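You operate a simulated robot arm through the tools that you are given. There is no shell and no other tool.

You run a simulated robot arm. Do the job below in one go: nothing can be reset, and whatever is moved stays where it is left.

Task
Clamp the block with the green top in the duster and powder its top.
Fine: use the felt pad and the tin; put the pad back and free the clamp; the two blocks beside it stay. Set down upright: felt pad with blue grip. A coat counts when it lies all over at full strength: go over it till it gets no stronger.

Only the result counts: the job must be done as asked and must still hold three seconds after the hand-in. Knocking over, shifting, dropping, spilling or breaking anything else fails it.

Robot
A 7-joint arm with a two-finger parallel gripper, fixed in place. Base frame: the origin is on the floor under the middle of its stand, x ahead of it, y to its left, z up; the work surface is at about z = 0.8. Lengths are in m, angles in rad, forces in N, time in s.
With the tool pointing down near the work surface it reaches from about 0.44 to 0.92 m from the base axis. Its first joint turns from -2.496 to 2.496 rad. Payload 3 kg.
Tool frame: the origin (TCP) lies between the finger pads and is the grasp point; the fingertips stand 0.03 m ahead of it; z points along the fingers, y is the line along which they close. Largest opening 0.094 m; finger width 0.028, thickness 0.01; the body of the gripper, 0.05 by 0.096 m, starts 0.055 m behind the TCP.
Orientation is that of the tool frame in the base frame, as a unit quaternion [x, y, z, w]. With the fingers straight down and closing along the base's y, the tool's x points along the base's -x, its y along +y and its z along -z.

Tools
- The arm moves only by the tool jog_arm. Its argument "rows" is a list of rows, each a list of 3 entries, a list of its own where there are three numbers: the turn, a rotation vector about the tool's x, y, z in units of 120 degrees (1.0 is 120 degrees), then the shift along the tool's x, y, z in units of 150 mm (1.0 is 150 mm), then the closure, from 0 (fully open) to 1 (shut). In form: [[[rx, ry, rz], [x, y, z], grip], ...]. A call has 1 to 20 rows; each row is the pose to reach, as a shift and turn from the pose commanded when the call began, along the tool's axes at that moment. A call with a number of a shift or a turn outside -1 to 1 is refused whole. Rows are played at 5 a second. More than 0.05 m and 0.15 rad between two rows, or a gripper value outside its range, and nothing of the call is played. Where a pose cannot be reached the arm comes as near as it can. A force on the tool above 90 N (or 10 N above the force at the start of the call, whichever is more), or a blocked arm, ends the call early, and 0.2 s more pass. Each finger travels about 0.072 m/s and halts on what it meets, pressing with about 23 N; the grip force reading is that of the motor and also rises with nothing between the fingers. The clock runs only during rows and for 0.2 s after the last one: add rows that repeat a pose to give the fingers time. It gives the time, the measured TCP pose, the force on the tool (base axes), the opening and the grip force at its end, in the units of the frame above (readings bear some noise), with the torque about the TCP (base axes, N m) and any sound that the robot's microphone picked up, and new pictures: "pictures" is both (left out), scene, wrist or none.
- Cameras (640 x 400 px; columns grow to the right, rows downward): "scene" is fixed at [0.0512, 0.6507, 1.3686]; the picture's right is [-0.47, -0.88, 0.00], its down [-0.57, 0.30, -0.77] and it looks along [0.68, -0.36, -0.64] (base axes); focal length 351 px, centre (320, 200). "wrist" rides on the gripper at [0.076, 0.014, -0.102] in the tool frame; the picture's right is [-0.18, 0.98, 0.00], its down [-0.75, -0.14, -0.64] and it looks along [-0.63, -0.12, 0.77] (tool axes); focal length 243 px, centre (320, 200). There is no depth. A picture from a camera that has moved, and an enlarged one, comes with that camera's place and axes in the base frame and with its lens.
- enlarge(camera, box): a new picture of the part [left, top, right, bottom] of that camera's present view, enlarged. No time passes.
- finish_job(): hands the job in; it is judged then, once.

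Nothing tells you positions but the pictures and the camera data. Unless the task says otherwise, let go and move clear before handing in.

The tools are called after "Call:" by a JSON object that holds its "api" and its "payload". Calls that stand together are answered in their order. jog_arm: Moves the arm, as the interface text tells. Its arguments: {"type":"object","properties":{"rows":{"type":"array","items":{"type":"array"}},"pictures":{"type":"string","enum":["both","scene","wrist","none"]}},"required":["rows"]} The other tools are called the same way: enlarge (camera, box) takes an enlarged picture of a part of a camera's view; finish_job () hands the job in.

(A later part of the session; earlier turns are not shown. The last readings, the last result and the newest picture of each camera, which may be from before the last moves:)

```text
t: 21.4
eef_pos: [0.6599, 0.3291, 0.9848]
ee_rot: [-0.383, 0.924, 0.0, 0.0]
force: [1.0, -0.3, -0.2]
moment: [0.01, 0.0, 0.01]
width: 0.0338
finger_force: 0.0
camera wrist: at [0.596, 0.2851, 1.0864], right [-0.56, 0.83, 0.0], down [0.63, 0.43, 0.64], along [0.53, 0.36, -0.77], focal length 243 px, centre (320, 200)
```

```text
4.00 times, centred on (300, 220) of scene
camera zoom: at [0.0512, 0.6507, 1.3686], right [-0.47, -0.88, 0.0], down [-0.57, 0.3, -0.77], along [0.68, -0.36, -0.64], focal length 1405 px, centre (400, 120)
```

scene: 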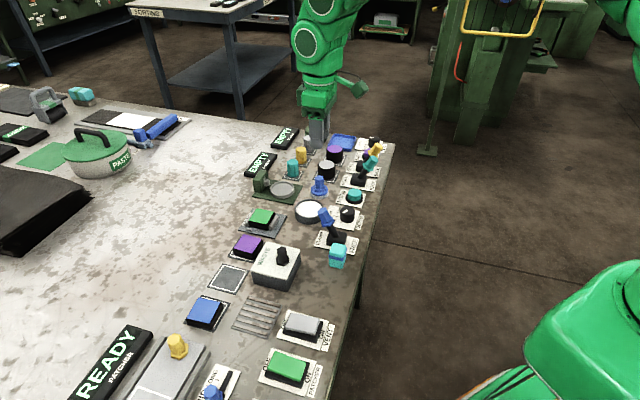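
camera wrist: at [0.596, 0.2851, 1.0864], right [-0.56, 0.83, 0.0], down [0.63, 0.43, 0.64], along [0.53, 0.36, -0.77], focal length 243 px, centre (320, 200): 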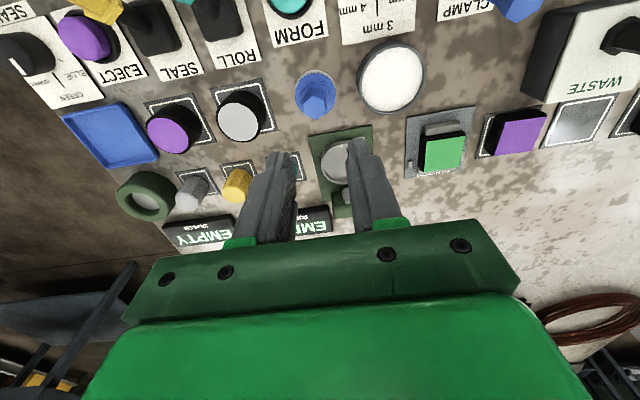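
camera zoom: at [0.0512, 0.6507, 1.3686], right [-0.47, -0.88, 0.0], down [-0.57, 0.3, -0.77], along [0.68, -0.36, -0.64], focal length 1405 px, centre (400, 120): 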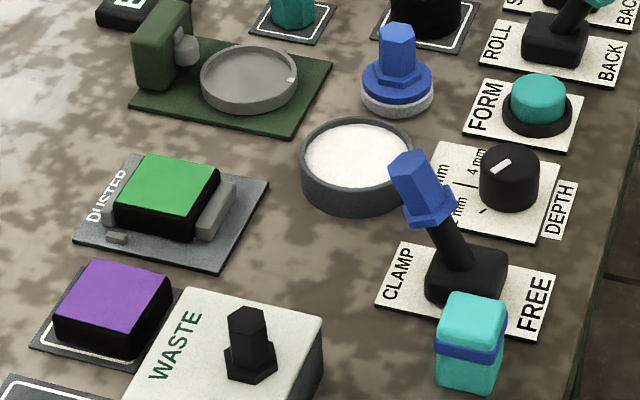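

The clamp jaw presses on the block and the pad stands right of the hand's view centre. I will take one more close look at the pad to fix its centre and hex orientation.

Call:
{"api": "enlarge", "payload": {"camera": "wrist", "box": [270, 50, 370, 130]}}

Call:
{"api": "enlarge", "payload": {"camera": "scene", "box": [300, 165, 340, 215]}}

```text
5.00 times, centred on (320, 90) of wrist
camera zoom: at [0.596, 0.2851, 1.0864], right [-0.56, 0.83, 0.0], down [0.63, 0.43, 0.64], along [0.53, 0.36, -0.77], focal length 1213 px, centre (320, 750)
```

zoom: 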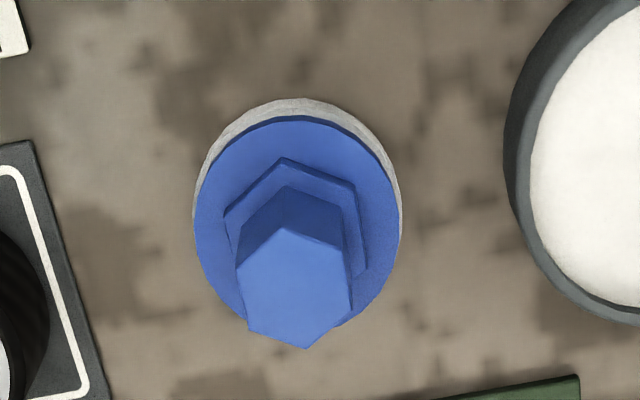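

```text
8.00 times, centred on (320, 190) of scene
camera zoom: at [0.0512, 0.6507, 1.3686], right [-0.47, -0.88, 0.0], down [-0.57, 0.3, -0.77], along [0.68, -0.36, -0.64], focal length 2809 px, centre (320, 280)
```

zoom: 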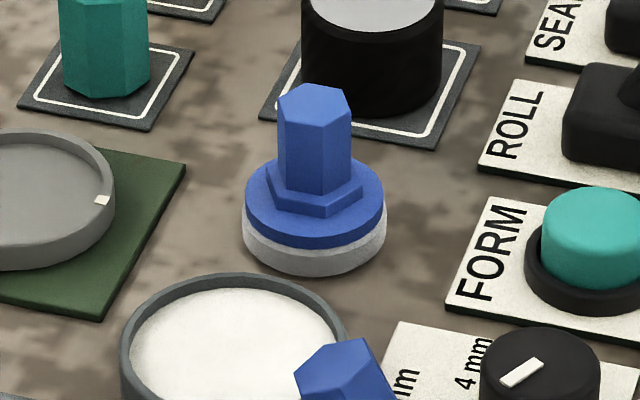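

The pad's axis is at v≈0.700, u≈−0.239, about 44 mm across, with hex flats facing the fingers. I will go down so the fingertips end just above its collar.

Call:
{"api": "jog_arm", "payload": {"rows": [[[0, 0, 0], [-0.005, -0.033, 0], 0.64], [[0, 0, 0], [-0.005, -0.033, 0.2], 0.64], [[0, 0, 0], [-0.005, -0.033, 0.4], 0.64], [[0, 0, 0], [-0.005, -0.033, 0.6], 0.64], [[0, 0, 0], [-0.005, -0.033, 0.75], 0.64], [[0, 0, 0], [-0.005, -0.033, 0.8], 0.64], [[0, 0, 0], [-0.005, -0.033, 0.8], 0.64]]}}

Call:
{"api": "enlarge", "payload": {"camera": "scene", "box": [290, 150, 350, 220]}}

Call:
{"api": "enlarge", "payload": {"camera": "wrist", "box": [240, 100, 400, 220]}}

```text
t: 23.0
eef_pos: [0.6643, 0.3258, 0.8653]
ee_rot: [-0.383, 0.924, 0.0, -0.001]
force: [-0.6, 0.4, 0.2]
moment: [0.02, 0.01, 0.02]
width: 0.0337
finger_force: 0.1
camera wrist: at [0.6008, 0.2824, 0.9663], right [-0.56, 0.83, 0.0], down [0.63, 0.43, 0.64], along [0.53, 0.36, -0.77], focal length 243 px, centre (320, 200)
```

scene: 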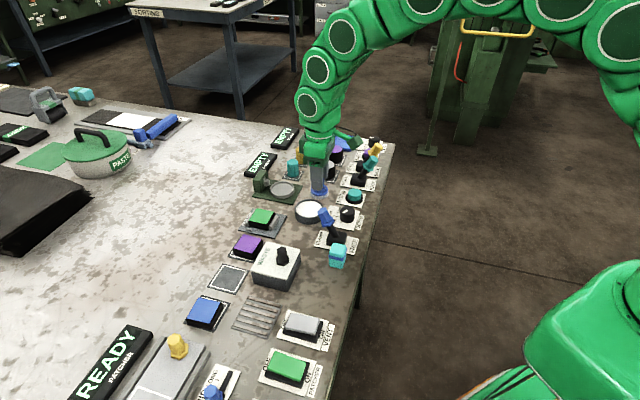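
wrist: 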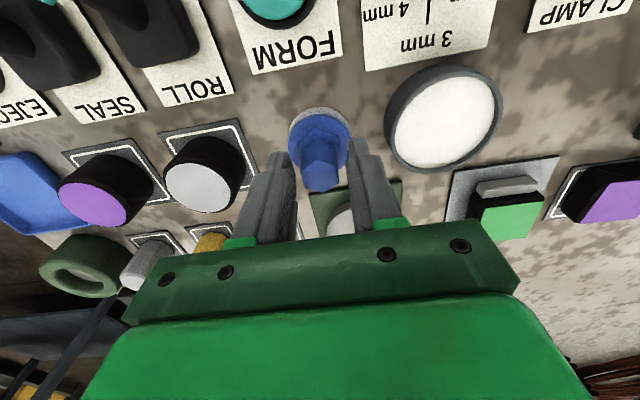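

```text
5.71 times, centred on (320, 185) of scene
camera zoom: at [0.0512, 0.6507, 1.3686], right [-0.47, -0.88, 0.0], down [-0.57, 0.3, -0.77], along [0.68, -0.36, -0.64], focal length 2007 px, centre (320, 286)
```

zoom: 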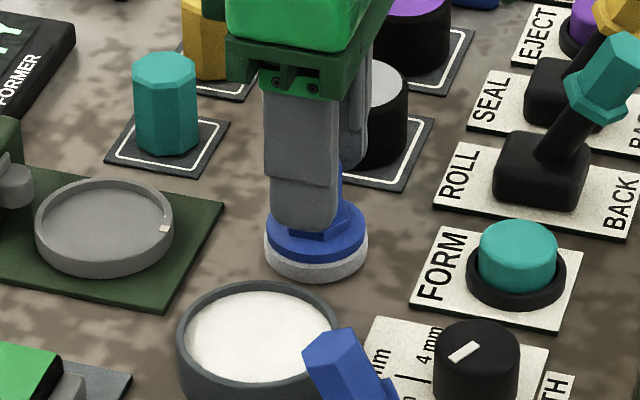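

```text
3.33 times, centred on (320, 160) of wrist
camera zoom: at [0.6008, 0.2824, 0.9663], right [-0.56, 0.83, 0.0], down [0.63, 0.43, 0.64], along [0.53, 0.36, -0.77], focal length 809 px, centre (320, 333)
```

zoom: 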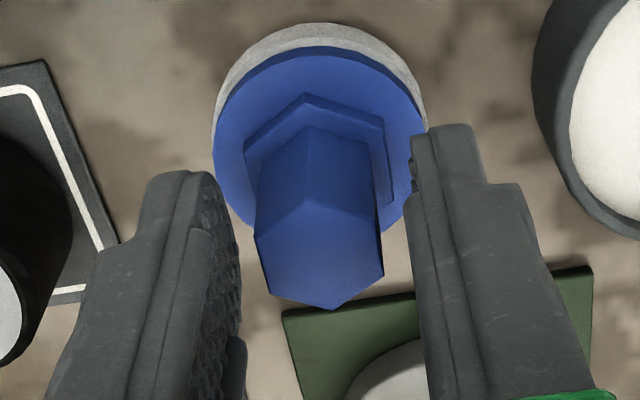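

The hex grip is centred between the fingers. I will go down the last 7 mm and close on it.

Call:
{"api": "jog_arm", "payload": {"rows": [[[0, 0, 0], [0, 0, 0.025], 0.64], [[0, 0, 0], [0, 0, 0.047], 0.64], [[0, 0, 0], [0, 0, 0.047], 0.8], [[0, 0, 0], [0, 0, 0.047], 0.9], [[0, 0, 0], [0, 0, 0.047], 0.95], [[0, 0, 0], [0, 0, 0.047], 0.95]]}}

Call:
{"api": "enlarge", "payload": {"camera": "scene", "box": [290, 150, 350, 220]}}

Call:
{"api": "enlarge", "payload": {"camera": "wrist", "box": [240, 100, 400, 220]}}

```text
t: 24.4
eef_pos: [0.6652, 0.3259, 0.8583]
ee_rot: [-0.383, 0.924, 0.0, 0.0]
force: [0.0, -0.2, -0.2]
moment: [0.0, -0.02, -0.01]
width: 0.0227
finger_force: 23.3
camera wrist: at [0.6006, 0.2824, 0.9595], right [-0.56, 0.83, 0.0], down [0.63, 0.43, 0.64], along [0.53, 0.36, -0.77], focal length 243 px, centre (320, 200)
```

scene: 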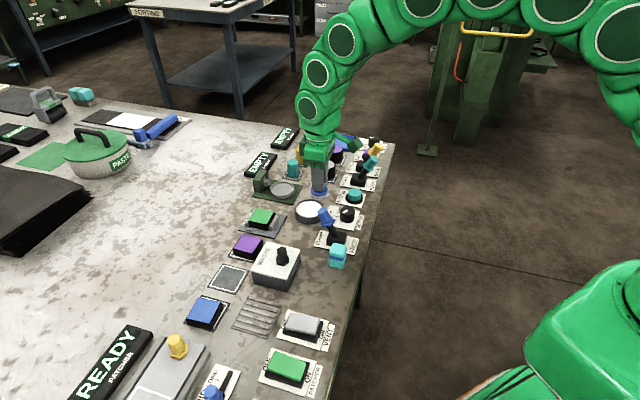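
wrist: 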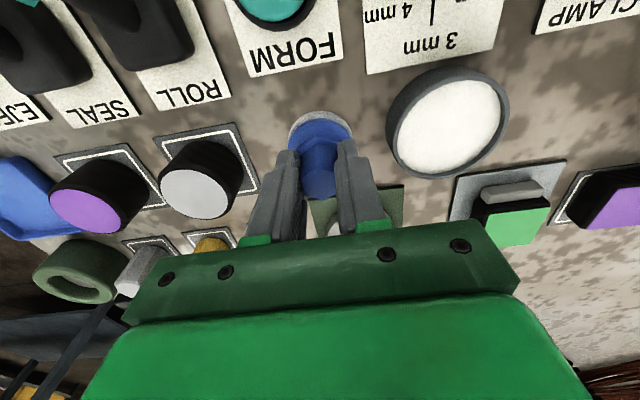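

```text
5.71 times, centred on (320, 185) of scene
camera zoom: at [0.0512, 0.6507, 1.3686], right [-0.47, -0.88, 0.0], down [-0.57, 0.3, -0.77], along [0.68, -0.36, -0.64], focal length 2007 px, centre (320, 286)
```

zoom: 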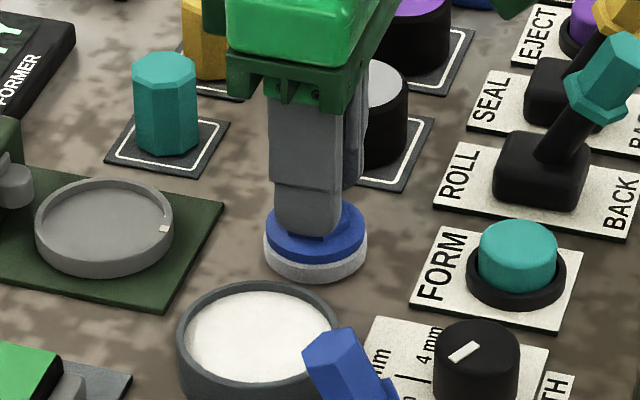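

```text
3.33 times, centred on (320, 160) of wrist
camera zoom: at [0.6006, 0.2824, 0.9595], right [-0.56, 0.83, 0.0], down [0.63, 0.43, 0.64], along [0.53, 0.36, -0.77], focal length 809 px, centre (320, 333)
```

zoom: 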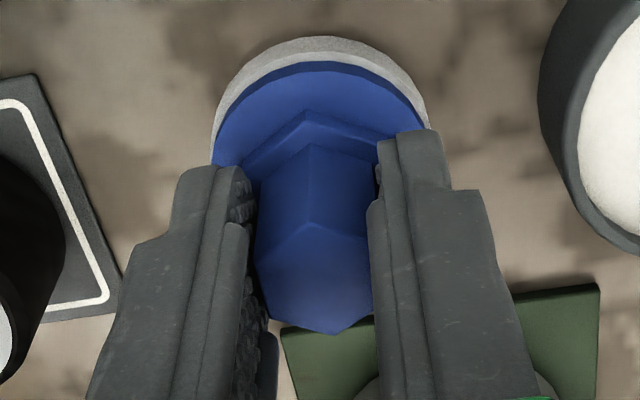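

The pad's grip is held at 22.7 mm width; I note its home pose as v=0.700, u=−0.239, TCP z=0.8575. I will lift it and measure the tin.

Call:
{"api": "jog_arm", "payload": {"rows": [[[0, 0, 0], [0, 0, -0.05], 0.95], [[0, 0, 0], [0, 0, -0.2], 0.95], [[0, 0, 0], [0, 0, -0.4], 0.95], [[0, 0, 0], [0, 0, -0.533], 0.95], [[0, 0, 0], [0, 0.25, -0.533], 0.95], [[0, 0, 0], [0, 0.25, -0.533], 0.95]]}}

Call:
{"api": "enlarge", "payload": {"camera": "wrist", "box": [300, 50, 460, 170]}}

Call:
{"api": "enlarge", "payload": {"camera": "scene", "box": [270, 150, 360, 240]}}

```text
t: 25.8
eef_pos: [0.6378, 0.3528, 0.9398]
ee_rot: [-0.383, 0.924, 0.0, 0.0]
force: [0.5, 0.3, -0.2]
moment: [0.0, -0.02, 0.02]
width: 0.0226
finger_force: 23.7
camera wrist: at [0.5744, 0.3092, 1.0401], right [-0.56, 0.83, 0.0], down [0.63, 0.43, 0.64], along [0.53, 0.36, -0.77], focal length 243 px, centre (320, 200)
```

scene: 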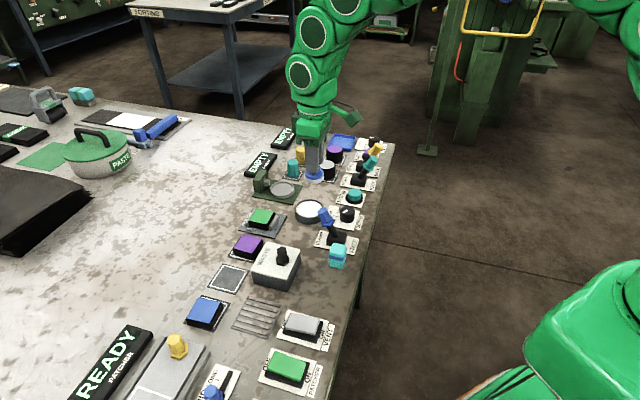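
wrist: 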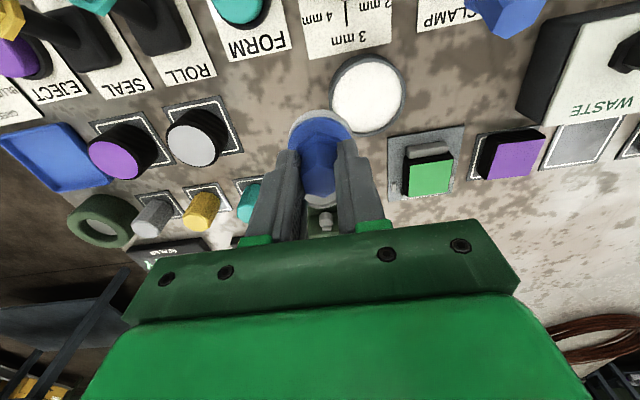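

```text
3.33 times, centred on (380, 110) of wrist
camera zoom: at [0.5744, 0.3092, 1.0401], right [-0.56, 0.83, 0.0], down [0.63, 0.43, 0.64], along [0.53, 0.36, -0.77], focal length 809 px, centre (120, 500)
```

zoom: 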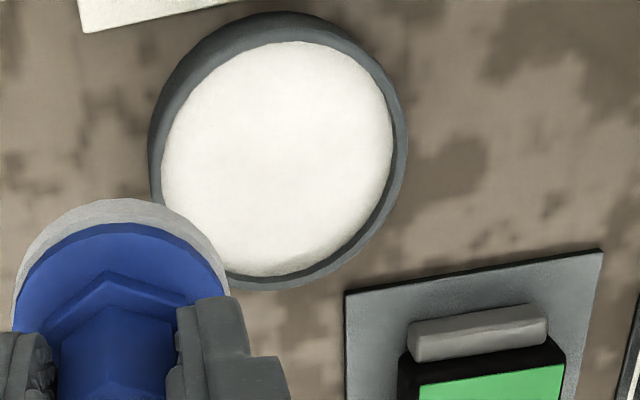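

```text
4.44 times, centred on (315, 195) of scene
camera zoom: at [0.0512, 0.6507, 1.3686], right [-0.47, -0.88, 0.0], down [-0.57, 0.3, -0.77], along [0.68, -0.36, -0.64], focal length 1561 px, centre (342, 222)
```

zoom: 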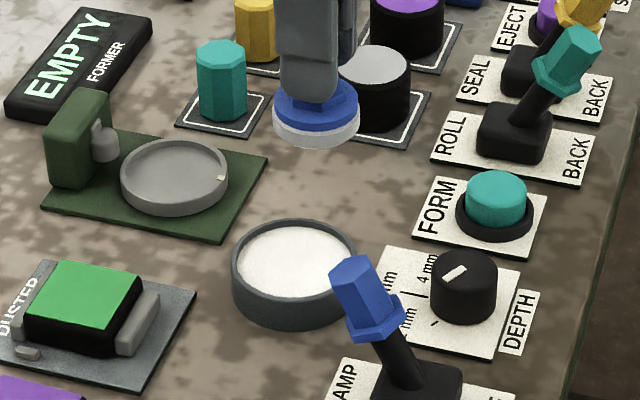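

The tin's centre is at about v=0.700, u=−0.160 with an inner radius near 30 mm, so the pad fits with about 8 mm to spare. I will move over it and lower the pad to just above the rim to check alignment.

Call:
{"api": "jog_arm", "payload": {"rows": [[[0, 0, 0], [0.004, 0.1, 0], 0.95], [[0, 0, 0], [0.008, 0.2, 0], 0.95], [[0, 0, 0], [0.008, 0.28, 0], 0.95], [[0, 0, 0], [0.008, 0.28, 0.12], 0.95], [[0, 0, 0], [0.008, 0.28, 0.24], 0.95], [[0, 0, 0], [0.008, 0.28, 0.34], 0.95], [[0, 0, 0], [0.008, 0.28, 0.34], 0.95]]}}

Call:
{"api": "enlarge", "payload": {"camera": "wrist", "box": [240, 80, 400, 200]}}

Call:
{"api": "enlarge", "payload": {"camera": "scene", "box": [270, 160, 350, 240]}}

```text
t: 27.4
eef_pos: [0.6076, 0.382, 0.8884]
ee_rot: [-0.382, 0.924, 0.0, 0.0]
force: [-0.2, -1.1, -0.5]
moment: [-0.02, 0.03, 0.01]
width: 0.0226
finger_force: 22.8
camera wrist: at [0.5433, 0.3378, 0.9894], right [-0.56, 0.83, 0.0], down [0.63, 0.43, 0.64], along [0.53, 0.36, -0.77], focal length 243 px, centre (320, 200)
```

scene: 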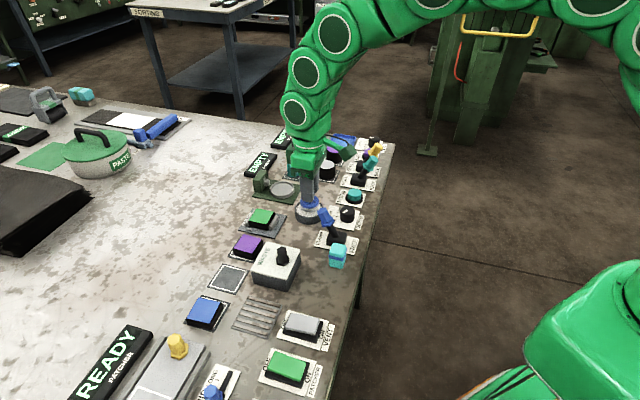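
wrist: 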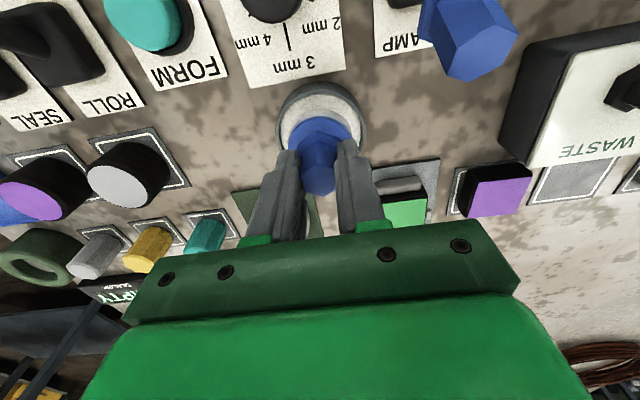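

```text
3.33 times, centred on (320, 140) of wrist
camera zoom: at [0.5433, 0.3378, 0.9894], right [-0.56, 0.83, 0.0], down [0.63, 0.43, 0.64], along [0.53, 0.36, -0.77], focal length 809 px, centre (320, 400)
```

zoom: 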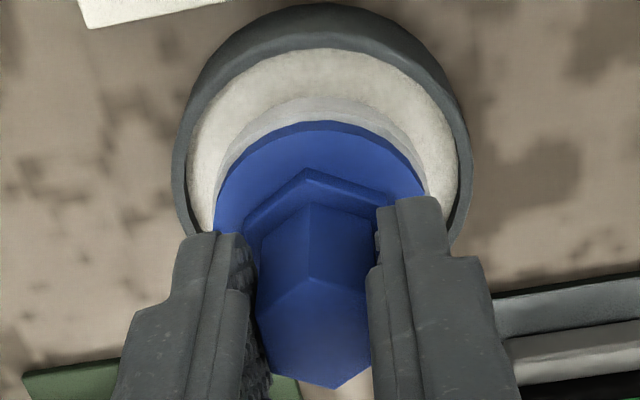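

```text
5.00 times, centred on (310, 200) of scene
camera zoom: at [0.0512, 0.6507, 1.3686], right [-0.47, -0.88, 0.0], down [-0.57, 0.3, -0.77], along [0.68, -0.36, -0.64], focal length 1756 px, centre (370, 200)
```

zoom: 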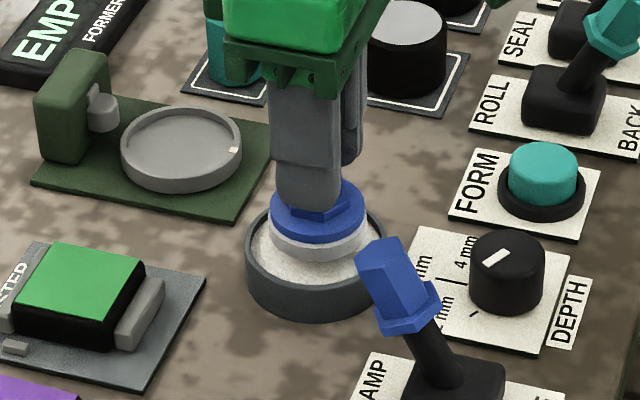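

The pad is centred inside the rim. I will lower it in small steps and watch the force for contact with the powder.

Call:
{"api": "jog_arm", "payload": {"rows": [[[0, 0, 0], [-0.005, 0.002, 0.03], 0.95], [[0, 0, 0], [-0.008, 0.002, 0.06], 0.95], [[0, 0, 0], [-0.008, 0.002, 0.08], 0.95], [[0, 0, 0], [-0.008, 0.002, 0.09], 0.95], [[0, 0, 0], [-0.008, 0.002, 0.09], 0.95]], "pictures": "none"}}

Call:
{"api": "enlarge", "payload": {"camera": "scene", "box": [280, 170, 340, 240]}}

```text
t: 28.6
eef_pos: [0.6085, 0.3826, 0.8753]
ee_rot: [-0.382, 0.924, 0.001, 0.002]
force: [-0.2, -0.6, 44.5]
moment: [-0.22, -0.16, -0.08]
width: 0.0221
finger_force: 23.1
```

```text
5.71 times, centred on (310, 205) of scene
camera zoom: at [0.0512, 0.6507, 1.3686], right [-0.47, -0.88, 0.0], down [-0.57, 0.3, -0.77], along [0.68, -0.36, -0.64], focal length 2007 px, centre (377, 171)
```

zoom: 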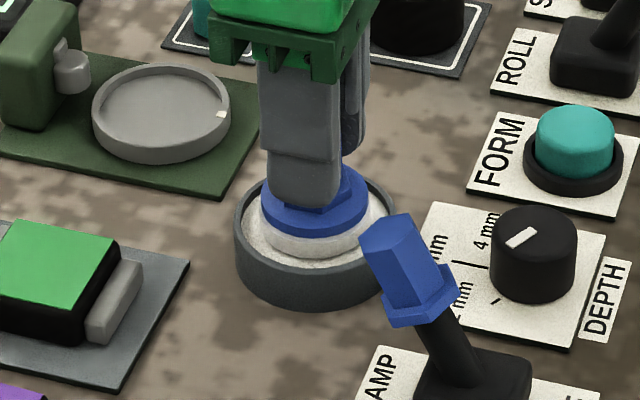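

The pad is pressing on the powder harder than needed at 44 N. I will ease up to a light contact.

Call:
{"api": "jog_arm", "payload": {"rows": [[[0, 0, 0], [0, 0, -0.005], 0.95], [[0, 0, 0], [0, 0, -0.008], 0.95], [[0, 0, 0], [0, 0, -0.008], 0.95]], "pictures": "none"}}

```text
t: 29.4
eef_pos: [0.6077, 0.382, 0.8759]
ee_rot: [-0.382, 0.924, 0.0, 0.001]
force: [3.9, 5.0, 39.0]
moment: [0.02, -0.44, -0.08]
width: 0.0222
finger_force: 22.4
```

The force is still 39 N, so I will ease off further.

Call:
{"api": "jog_arm", "payload": {"rows": [[[0, 0, 0], [0, 0, -0.005], 0.95], [[0, 0, 0], [0, 0, -0.01], 0.95], [[0, 0, 0], [0, 0, -0.01], 0.95]], "pictures": "none"}}

```text
t: 30.2
eef_pos: [0.6078, 0.3802, 0.876]
ee_rot: [-0.382, 0.924, 0.0, -0.001]
force: [3.4, -1.0, 17.5]
moment: [-0.34, -0.27, -0.01]
width: 0.0221
finger_force: 22.3
```

The pad has had its dip. I will lift it clear of the tin and look at the tin and the block from here.

Call:
{"api": "jog_arm", "payload": {"rows": [[[0, 0, 0], [0, 0, -0.05], 0.95], [[0, 0, 0], [0, 0, -0.15], 0.95], [[0, 0, 0], [0, 0, -0.3], 0.95], [[0, 0, 0], [0, 0, -0.45], 0.95], [[0, 0, 0], [0, 0, -0.45], 0.95]]}}

Call:
{"api": "enlarge", "payload": {"camera": "wrist", "box": [240, 70, 440, 220]}}

Call:
{"api": "enlarge", "payload": {"camera": "scene", "box": [230, 150, 350, 250]}}

```text
t: 31.4
eef_pos: [0.6065, 0.381, 0.9445]
ee_rot: [-0.383, 0.924, 0.001, 0.0]
force: [0.9, -0.6, -0.2]
moment: [0.04, -0.01, 0.03]
width: 0.0226
finger_force: 23.2
camera wrist: at [0.5443, 0.3388, 1.0458], right [-0.56, 0.83, 0.0], down [0.63, 0.43, 0.64], along [0.53, 0.36, -0.77], focal length 243 px, centre (320, 200)
```

scene: 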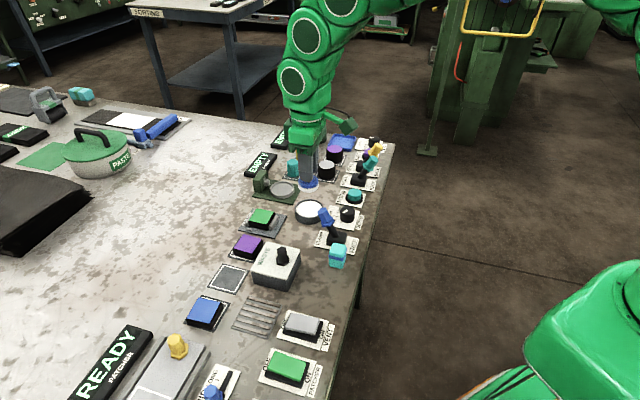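
wrist: 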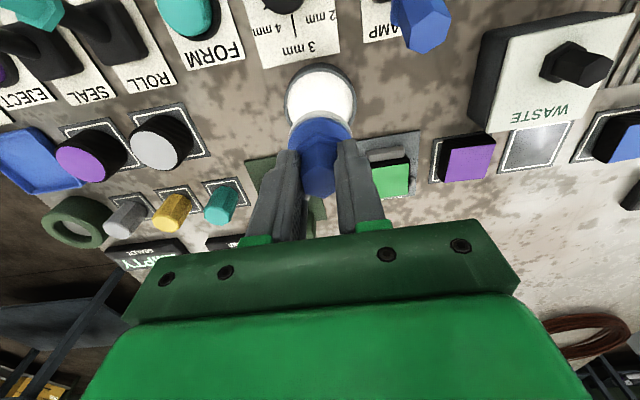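

```text
2.67 times, centred on (340, 145) of wrist
camera zoom: at [0.5443, 0.3388, 1.0458], right [-0.56, 0.83, 0.0], down [0.63, 0.43, 0.64], along [0.53, 0.36, -0.77], focal length 647 px, centre (267, 347)
```

zoom: 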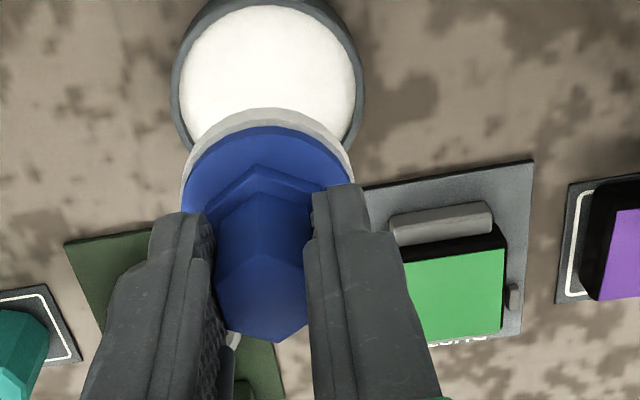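

```text
4.00 times, centred on (290, 200) of scene
camera zoom: at [0.0512, 0.6507, 1.3686], right [-0.47, -0.88, 0.0], down [-0.57, 0.3, -0.77], along [0.68, -0.36, -0.64], focal length 1405 px, centre (440, 200)
```

zoom: 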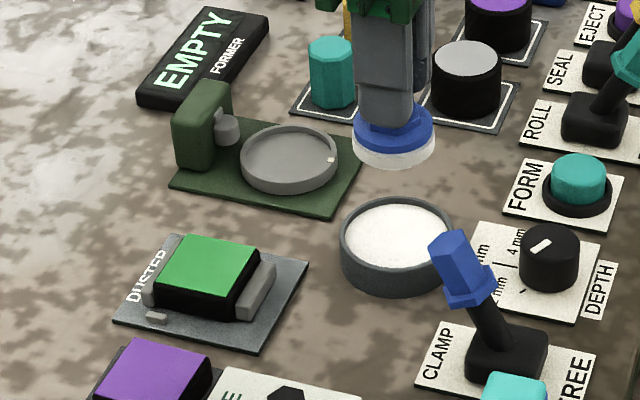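

The felt now looks loaded with powder, and the tin has not moved. The block's top centre is at v≈0.793, u≈−0.099; I will carry the pad above it and come down close to the surface.

Call:
{"api": "jog_arm", "payload": {"rows": [[[0, 0, 0], [-0.2, 0.13, 0], 0.95], [[0, 0, 0], [-0.4, 0.26, 0], 0.95], [[0, 0, 0], [-0.619, 0.4, 0], 0.95], [[0, 0, 0], [-0.619, 0.4, 0.15], 0.95], [[0, 0, 0], [-0.619, 0.4, 0.28], 0.95], [[0, 0, 0], [-0.619, 0.4, 0.35], 0.95], [[0, 0, 0], [-0.619, 0.4, 0.35], 0.95]]}}

Call:
{"api": "enlarge", "payload": {"camera": "wrist", "box": [240, 70, 400, 190]}}

Call:
{"api": "enlarge", "payload": {"camera": "scene", "box": [220, 170, 310, 250]}}

```text
t: 33.0
eef_pos: [0.6306, 0.4911, 0.8906]
ee_rot: [-0.382, 0.924, 0.0, 0.0]
force: [0.9, 0.5, -0.5]
moment: [0.0, 0.04, -0.02]
width: 0.0226
finger_force: 23.2
camera wrist: at [0.5666, 0.4468, 0.9926], right [-0.56, 0.83, 0.0], down [0.63, 0.43, 0.64], along [0.53, 0.36, -0.77], focal length 243 px, centre (320, 200)
```

scene: 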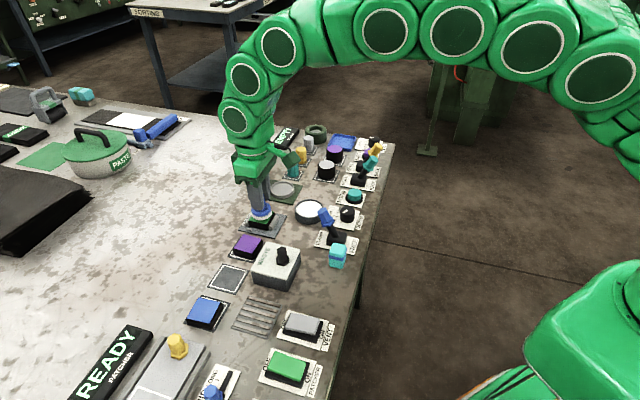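
wrist: 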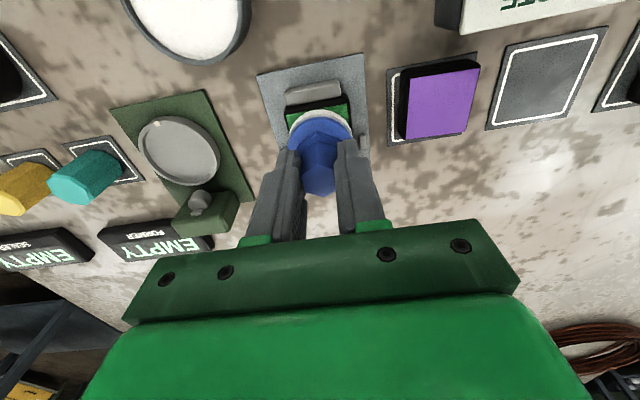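

```text
3.33 times, centred on (320, 130) of wrist
camera zoom: at [0.5666, 0.4468, 0.9926], right [-0.56, 0.83, 0.0], down [0.63, 0.43, 0.64], along [0.53, 0.36, -0.77], focal length 809 px, centre (320, 433)
```

zoom: 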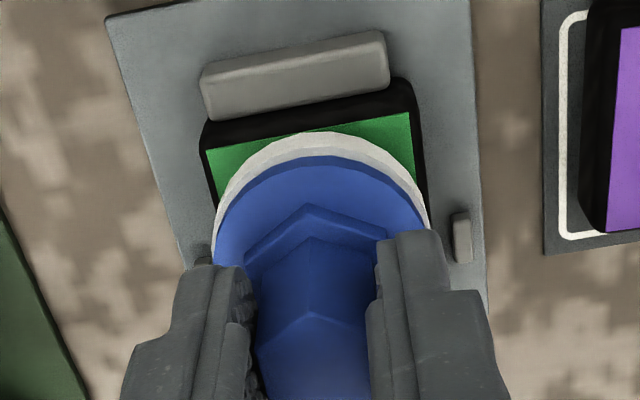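

```text
5.00 times, centred on (265, 210) of scene
camera zoom: at [0.0512, 0.6507, 1.3686], right [-0.47, -0.88, 0.0], down [-0.57, 0.3, -0.77], along [0.68, -0.36, -0.64], focal length 1756 px, centre (595, 150)
```

zoom: 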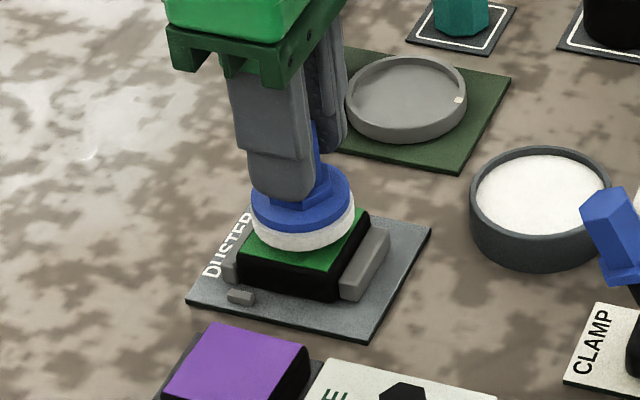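

The pad hovers centred a few millimetres above the green top. I will press lightly.

Call:
{"api": "jog_arm", "payload": {"rows": [[[0, 0, 0], [0, 0, 0.02], 0.95], [[0, 0, 0], [0, 0, 0.035], 0.95], [[0, 0, 0], [0, 0, 0.042], 0.95], [[0, 0, 0], [0, 0, 0.042], 0.95]], "pictures": "none"}}

```text
t: 34.0
eef_pos: [0.6315, 0.4902, 0.8862]
ee_rot: [-0.383, 0.924, 0.0, 0.0]
force: [-0.9, 0.6, 3.5]
moment: [0.03, 0.12, 0.0]
width: 0.0226
finger_force: 22.9
```

Contact has just begun at 3.5 N. I will press about 1 mm more, then lift and look at the coat.

Call:
{"api": "jog_arm", "payload": {"rows": [[[0, 0, 0], [0, 0, 0.005], 0.95], [[0, 0, 0], [0, 0, 0.007], 0.95], [[0, 0, 0], [0, 0, 0.007], 0.95]], "pictures": "none"}}

Call:
{"api": "jog_arm", "payload": {"rows": [[[0, 0, 0], [0, 0, -0.03], 0.95], [[0, 0, 0], [0.15, 0, -0.15], 0.95], [[0, 0, 0], [0.3, -0.1, -0.3], 0.95], [[0, 0, 0], [0.3, -0.3, -0.35], 0.95], [[0, 0, 0], [0.3, -0.3, -0.35], 0.95]]}}

Call:
{"api": "enlarge", "payload": {"camera": "wrist", "box": [320, 120, 480, 240]}}

Call:
{"api": "enlarge", "payload": {"camera": "scene", "box": [230, 180, 310, 250]}}

```text
t: 34.8
eef_pos: [0.632, 0.4908, 0.8836]
ee_rot: [-0.383, 0.924, 0.0, 0.0]
force: [-0.6, 3.0, 4.6]
moment: [0.21, 0.02, -0.01]
width: 0.0224
finger_force: 22.8
```

```text
t: 36.0
eef_pos: [0.6317, 0.4259, 0.9358]
ee_rot: [-0.383, 0.924, 0.0, -0.001]
force: [0.4, 0.0, 0.2]
moment: [0.0, -0.01, 0.0]
width: 0.0223
finger_force: 23.1
camera wrist: at [0.5665, 0.3828, 1.0375], right [-0.56, 0.83, 0.0], down [0.63, 0.43, 0.64], along [0.53, 0.36, -0.77], focal length 243 px, centre (320, 200)
```

scene: 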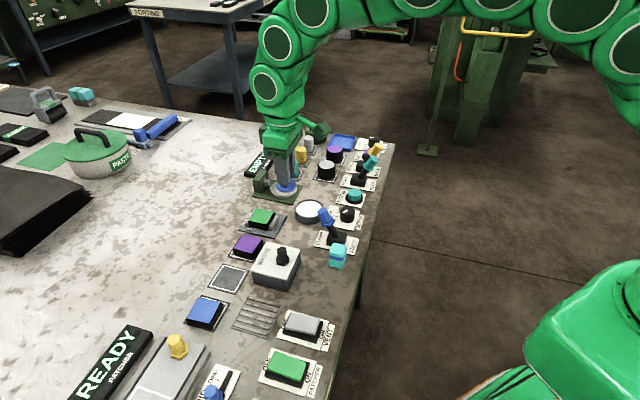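
wrist: 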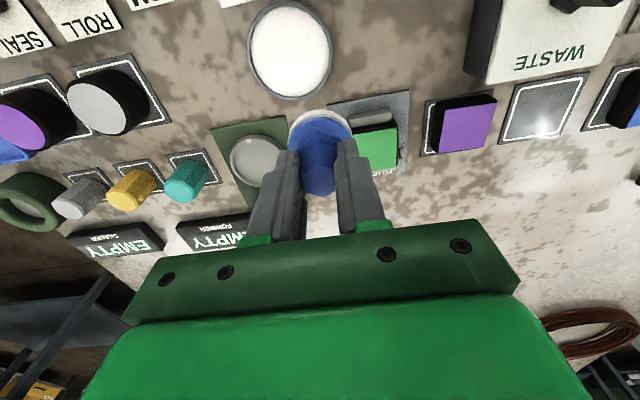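

```text
3.33 times, centred on (400, 180) of wrist
camera zoom: at [0.5665, 0.3828, 1.0375], right [-0.56, 0.83, 0.0], down [0.63, 0.43, 0.64], along [0.53, 0.36, -0.77], focal length 809 px, centre (53, 267)
```

zoom: 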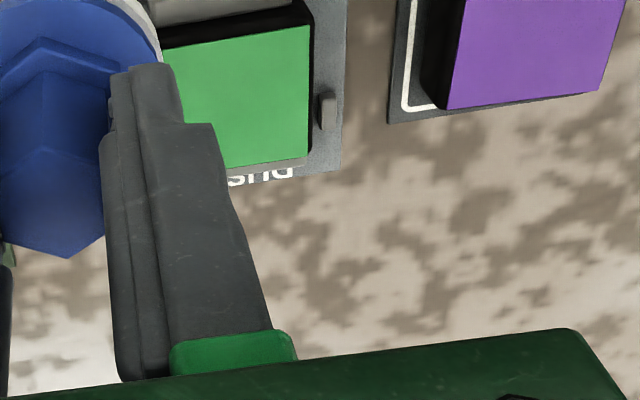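

```text
5.71 times, centred on (270, 215) of scene
camera zoom: at [0.0512, 0.6507, 1.3686], right [-0.47, -0.88, 0.0], down [-0.57, 0.3, -0.77], along [0.68, -0.36, -0.64], focal length 2007 px, centre (606, 114)
```

zoom: 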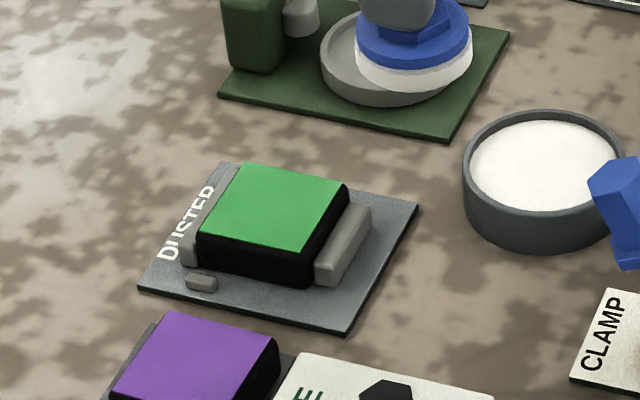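

The top looks at most slightly paler after one static dab, so I will rub the pad over it in a raster with light pressure. First I move to the starting corner just above the top.

Call:
{"api": "jog_arm", "payload": {"rows": [[[0, 0, 0], [-0.12, 0.12, 0], 0.95], [[0, 0, 0], [-0.239, 0.233, 0], 0.95], [[0, 0, 0], [-0.239, 0.233, 0.15], 0.95], [[0, 0, 0], [-0.239, 0.233, 0.27], 0.95], [[0, 0, 0], [-0.239, 0.233, 0.303], 0.95], [[0, 0, 0], [-0.239, 0.233, 0.303], 0.95]], "pictures": "none"}}

Call:
{"api": "jog_arm", "payload": {"rows": [[[0, 0, 0], [0, 0, 0.025], 0.95], [[0, 0, 0], [0, 0, 0.045], 0.95], [[0, 0, 0], [0, 0.05, 0.045], 0.95], [[0, 0, 0], [0, 0.1, 0.045], 0.95], [[0, 0, 0], [0, 0.133, 0.045], 0.95], [[0, 0, 0], [-0.067, 0.133, 0.045], 0.95], [[0, 0, 0], [-0.067, 0.067, 0.045], 0.95], [[0, 0, 0], [-0.067, 0.0, 0.045], 0.95], [[0, 0, 0], [-0.133, 0.0, 0.045], 0.95], [[0, 0, 0], [-0.133, 0.067, 0.045], 0.95], [[0, 0, 0], [-0.133, 0.133, 0.045], 0.95], [[0, 0, 0], [-0.067, 0.067, 0.045], 0.95], [[0, 0, 0], [0, 0, 0.045], 0.95]], "pictures": "scene"}}

Call:
{"api": "enlarge", "payload": {"camera": "scene", "box": [230, 180, 310, 250]}}

```text
t: 37.4
eef_pos: [0.6313, 0.4781, 0.8904]
ee_rot: [-0.383, 0.924, 0.0, 0.0]
force: [-0.9, -0.3, 0.0]
moment: [0.02, -0.01, 0.0]
width: 0.0225
finger_force: 22.7
```

```text
t: 40.2
eef_pos: [0.6311, 0.4764, 0.8853]
ee_rot: [-0.383, 0.924, 0.0, 0.0]
force: [-0.1, -0.6, 0.1]
moment: [0.01, 0.04, 0.01]
width: 0.0221
finger_force: 23.5
```

scene: 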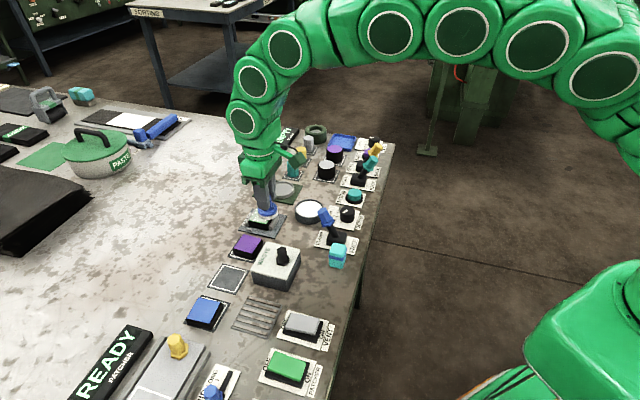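

```text
5.71 times, centred on (270, 215) of scene
camera zoom: at [0.0512, 0.6507, 1.3686], right [-0.47, -0.88, 0.0], down [-0.57, 0.3, -0.77], along [0.68, -0.36, -0.64], focal length 2007 px, centre (606, 114)
```

zoom: 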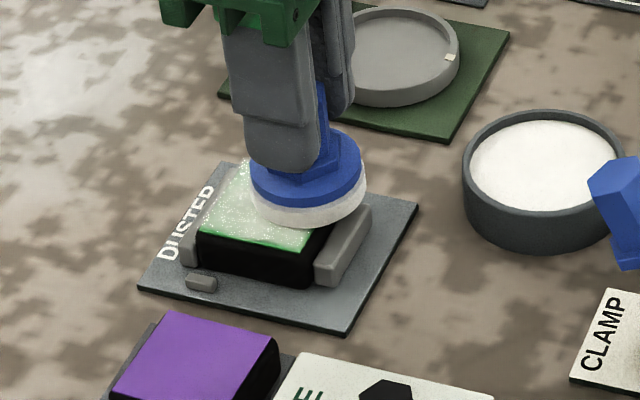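

Rubbing works: the top is turning white. I will do a second, denser raster the other way across the whole top, then lift to inspect.

Call:
{"api": "jog_arm", "payload": {"rows": [[[0, 0, 0], [0.02, -0.02, 0.003], 0.95], [[0, 0, 0], [-0.04, -0.02, 0.003], 0.95], [[0, 0, 0], [-0.1, -0.02, 0.003], 0.95], [[0, 0, 0], [-0.153, -0.02, 0.003], 0.95], [[0, 0, 0], [-0.153, 0.03, 0.003], 0.95], [[0, 0, 0], [-0.1, 0.03, 0.003], 0.95], [[0, 0, 0], [-0.04, 0.03, 0.003], 0.95], [[0, 0, 0], [0.02, 0.03, 0.003], 0.95], [[0, 0, 0], [0.02, 0.085, 0.003], 0.95], [[0, 0, 0], [-0.04, 0.085, 0.003], 0.95], [[0, 0, 0], [-0.1, 0.085, 0.003], 0.95], [[0, 0, 0], [-0.153, 0.085, 0.003], 0.95], [[0, 0, 0], [-0.153, 0.153, 0.003], 0.95], [[0, 0, 0], [-0.1, 0.153, 0.003], 0.95], [[0, 0, 0], [-0.04, 0.153, 0.003], 0.95], [[0, 0, 0], [0.02, 0.153, 0.003], 0.95], [[0, 0, 0], [-0.067, 0.067, 0.003], 0.95]], "pictures": "none"}}

Call:
{"api": "jog_arm", "payload": {"rows": [[[0, 0, 0], [0, 0, -0.05], 0.95], [[0, 0, 0], [0.15, 0, -0.2], 0.95], [[0, 0, 0], [0.3, -0.1, -0.35], 0.95], [[0, 0, 0], [0.5, -0.25, -0.4], 0.95], [[0, 0, 0], [0.619, -0.4, -0.4], 0.95], [[0, 0, 0], [0.619, -0.4, -0.4], 0.95]]}}

Call:
{"api": "enlarge", "payload": {"camera": "scene", "box": [235, 190, 295, 245]}}

Call:
{"api": "enlarge", "payload": {"camera": "wrist", "box": [340, 110, 440, 210]}}

```text
t: 43.8
eef_pos: [0.6318, 0.4904, 0.8848]
ee_rot: [-0.383, 0.924, -0.001, 0.0]
force: [0.6, 0.5, -0.5]
moment: [0.01, -0.01, -0.02]
width: 0.0211
finger_force: 23.2
```

```text
t: 45.2
eef_pos: [0.6085, 0.3828, 0.9435]
ee_rot: [-0.383, 0.924, 0.0, -0.001]
force: [-0.3, -0.9, 0.2]
moment: [-0.01, -0.01, -0.02]
width: 0.0212
finger_force: 22.5
camera wrist: at [0.5445, 0.3397, 1.0455], right [-0.57, 0.82, 0.0], down [0.63, 0.43, 0.64], along [0.53, 0.36, -0.77], focal length 243 px, centre (320, 200)
```

scene: 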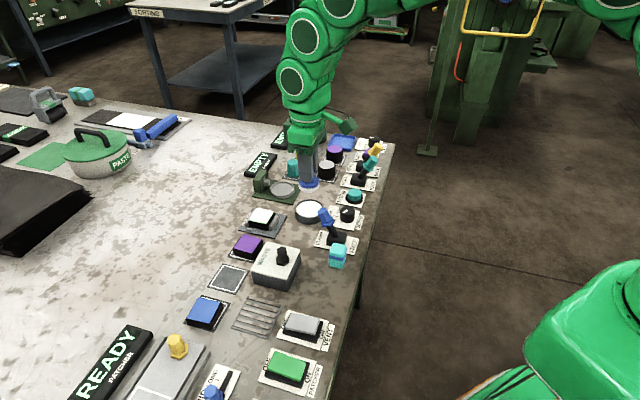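
wrist: 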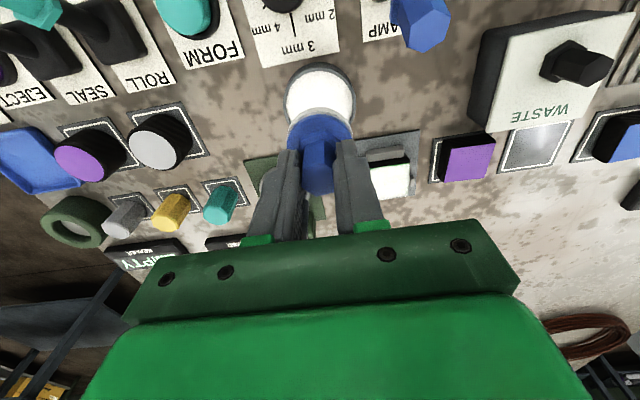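

```text
7.27 times, centred on (265, 218) of scene
camera zoom: at [0.0512, 0.6507, 1.3686], right [-0.47, -0.88, 0.0], down [-0.57, 0.3, -0.77], along [0.68, -0.36, -0.64], focal length 2554 px, centre (720, 73)
```

zoom: 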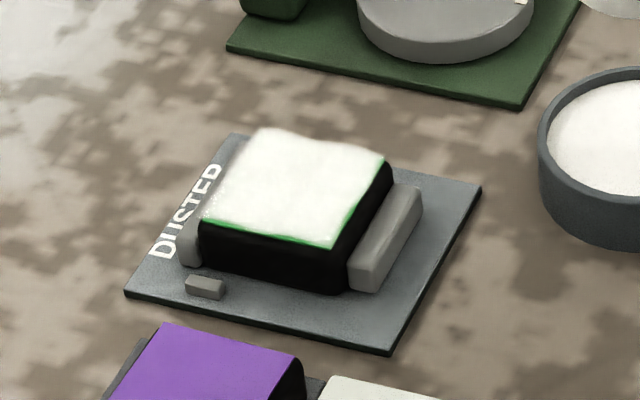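

```text
4.00 times, centred on (390, 160) of wrist
camera zoom: at [0.5445, 0.3397, 1.0455], right [-0.57, 0.82, 0.0], down [0.63, 0.43, 0.64], along [0.53, 0.36, -0.77], focal length 970 px, centre (40, 360)
```

zoom: 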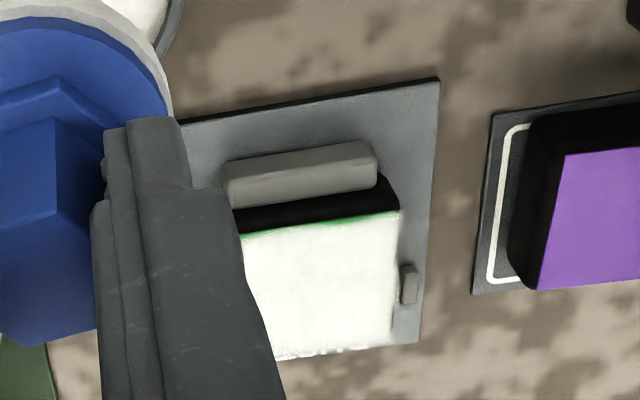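

The top is nearly all white, with thin green lines left along the near edge and the edge facing the purple block. I am above the tin again, so I will dip once more with a light touch.

Call:
{"api": "jog_arm", "payload": {"rows": [[[0, 0, 0], [0, 0, 0.15], 0.95], [[0, 0, 0], [0, 0, 0.3], 0.95], [[0, 0, 0], [0, 0, 0.38], 0.95], [[0, 0, 0], [0, 0, 0.42], 0.95], [[0, 0, 0], [0, 0, 0.437], 0.95], [[0, 0, 0], [0, 0, 0.437], 0.95]], "pictures": "wrist"}}

```text
t: 46.6
eef_pos: [0.6082, 0.3829, 0.8793]
ee_rot: [-0.383, 0.924, 0.001, 0.0]
force: [-0.8, 0.3, -0.4]
moment: [0.01, -0.02, 0.0]
width: 0.021
finger_force: 23.0
camera wrist: at [0.5446, 0.3395, 0.9798], right [-0.56, 0.83, 0.0], down [0.63, 0.43, 0.64], along [0.53, 0.36, -0.77], focal length 243 px, centre (320, 200)
```

wrist: 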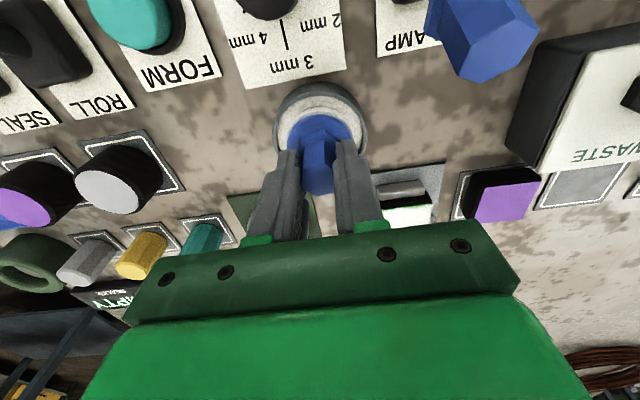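

No contact yet. I will lower another millimetre or two.

Call:
{"api": "jog_arm", "payload": {"rows": [[[0, 0, 0], [0, 0, 0.005], 0.95], [[0, 0, 0], [0, 0, 0.01], 0.95], [[0, 0, 0], [0, 0, 0.01], 0.95]], "pictures": "none"}}

```text
t: 47.4
eef_pos: [0.6092, 0.3823, 0.8768]
ee_rot: [-0.383, 0.924, -0.001, 0.001]
force: [0.4, -0.4, -0.6]
moment: [0.01, -0.02, 0.01]
width: 0.0211
finger_force: 22.7
```

Still no contact, so I will keep lowering in small steps and watch the force.

Call:
{"api": "jog_arm", "payload": {"rows": [[[0, 0, 0], [0, 0, 0.005], 0.95], [[0, 0, 0], [0, 0, 0.01], 0.95], [[0, 0, 0], [0, 0, 0.01], 0.95]], "pictures": "none"}}

```text
t: 48.2
eef_pos: [0.6098, 0.3828, 0.8762]
ee_rot: [-0.383, 0.924, 0.0, 0.001]
force: [0.0, -0.9, 23.3]
moment: [0.08, -0.01, 0.0]
width: 0.0214
finger_force: 23.3
```

Contact at 23 N, so the pad is loaded again. I will lift it and carry it back above the block.

Call:
{"api": "jog_arm", "payload": {"rows": [[[0, 0, 0], [0, 0, -0.05], 0.95], [[0, 0, 0], [0, 0, -0.25], 0.95], [[0, 0, 0], [0, 0, -0.458], 0.95], [[0, 0, 0], [-0.2, 0.13, -0.458], 0.95], [[0, 0, 0], [-0.4, 0.26, -0.458], 0.95], [[0, 0, 0], [-0.615, 0.397, -0.458], 0.95], [[0, 0, 0], [-0.615, 0.397, -0.25], 0.95], [[0, 0, 0], [-0.615, 0.397, -0.12], 0.95], [[0, 0, 0], [-0.615, 0.397, -0.105], 0.95], [[0, 0, 0], [-0.615, 0.397, -0.105], 0.95]], "pictures": "both"}}

Call:
{"api": "enlarge", "payload": {"camera": "scene", "box": [225, 170, 305, 250]}}

Call:
{"api": "enlarge", "payload": {"camera": "wrist", "box": [250, 70, 390, 190]}}

```text
t: 50.4
eef_pos: [0.6316, 0.4909, 0.8909]
ee_rot: [-0.383, 0.924, 0.0, -0.001]
force: [0.1, 0.6, -0.2]
moment: [0.05, 0.0, 0.02]
width: 0.0213
finger_force: 23.6
camera wrist: at [0.5678, 0.4471, 0.9928], right [-0.56, 0.83, 0.0], down [0.63, 0.43, 0.64], along [0.53, 0.36, -0.77], focal length 243 px, centre (320, 200)
```

scene: 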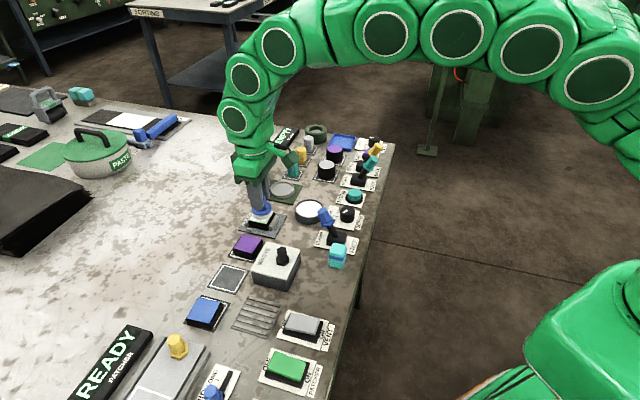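
wrist: 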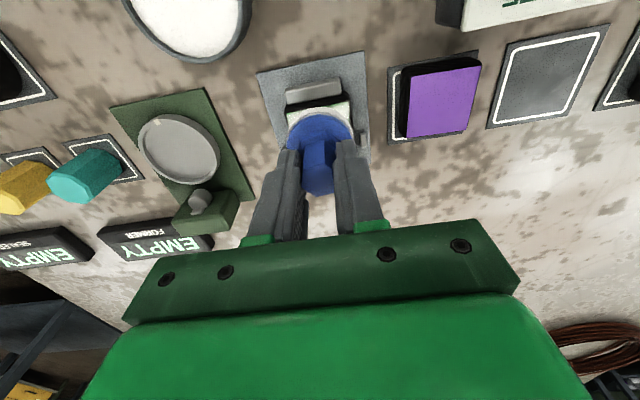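

```text
5.00 times, centred on (265, 210) of scene
camera zoom: at [0.0512, 0.6507, 1.3686], right [-0.47, -0.88, 0.0], down [-0.57, 0.3, -0.77], along [0.68, -0.36, -0.64], focal length 1756 px, centre (595, 150)
```

zoom: 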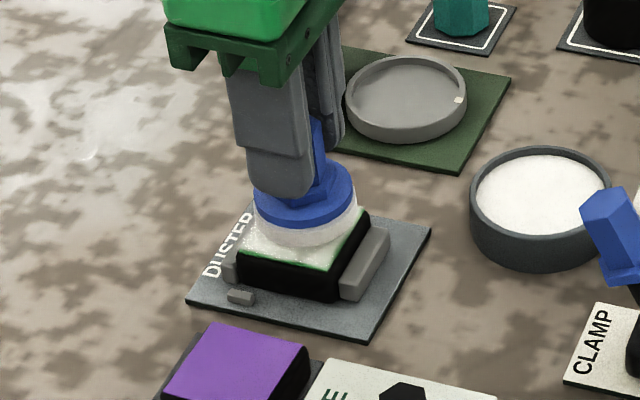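

```text
3.33 times, centred on (320, 130) of wrist
camera zoom: at [0.5678, 0.4471, 0.9928], right [-0.56, 0.83, 0.0], down [0.63, 0.43, 0.64], along [0.53, 0.36, -0.77], focal length 809 px, centre (320, 433)
```

zoom: 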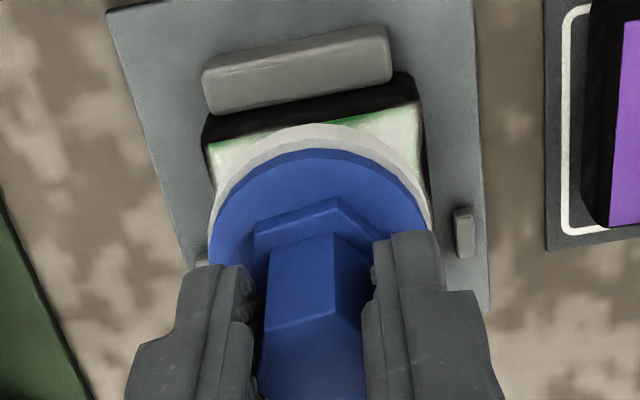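

The pad is loaded and level above the block. I will touch down at the near corner and check the contact force before rubbing.

Call:
{"api": "jog_arm", "payload": {"rows": [[[0, 0, 0], [0.087, -0.087, 0.0], 0.95], [[0, 0, 0], [0.087, -0.087, 0.025], 0.95], [[0, 0, 0], [0.087, -0.087, 0.045], 0.95], [[0, 0, 0], [0.087, -0.087, 0.055], 0.95], [[0, 0, 0], [0.087, -0.087, 0.055], 0.95]], "pictures": "none"}}

```text
t: 51.6
eef_pos: [0.6306, 0.4717, 0.8836]
ee_rot: [-0.383, 0.924, 0.0, -0.001]
force: [0.2, 0.7, 1.7]
moment: [0.08, -0.04, 0.01]
width: 0.0207
finger_force: 23.1
```

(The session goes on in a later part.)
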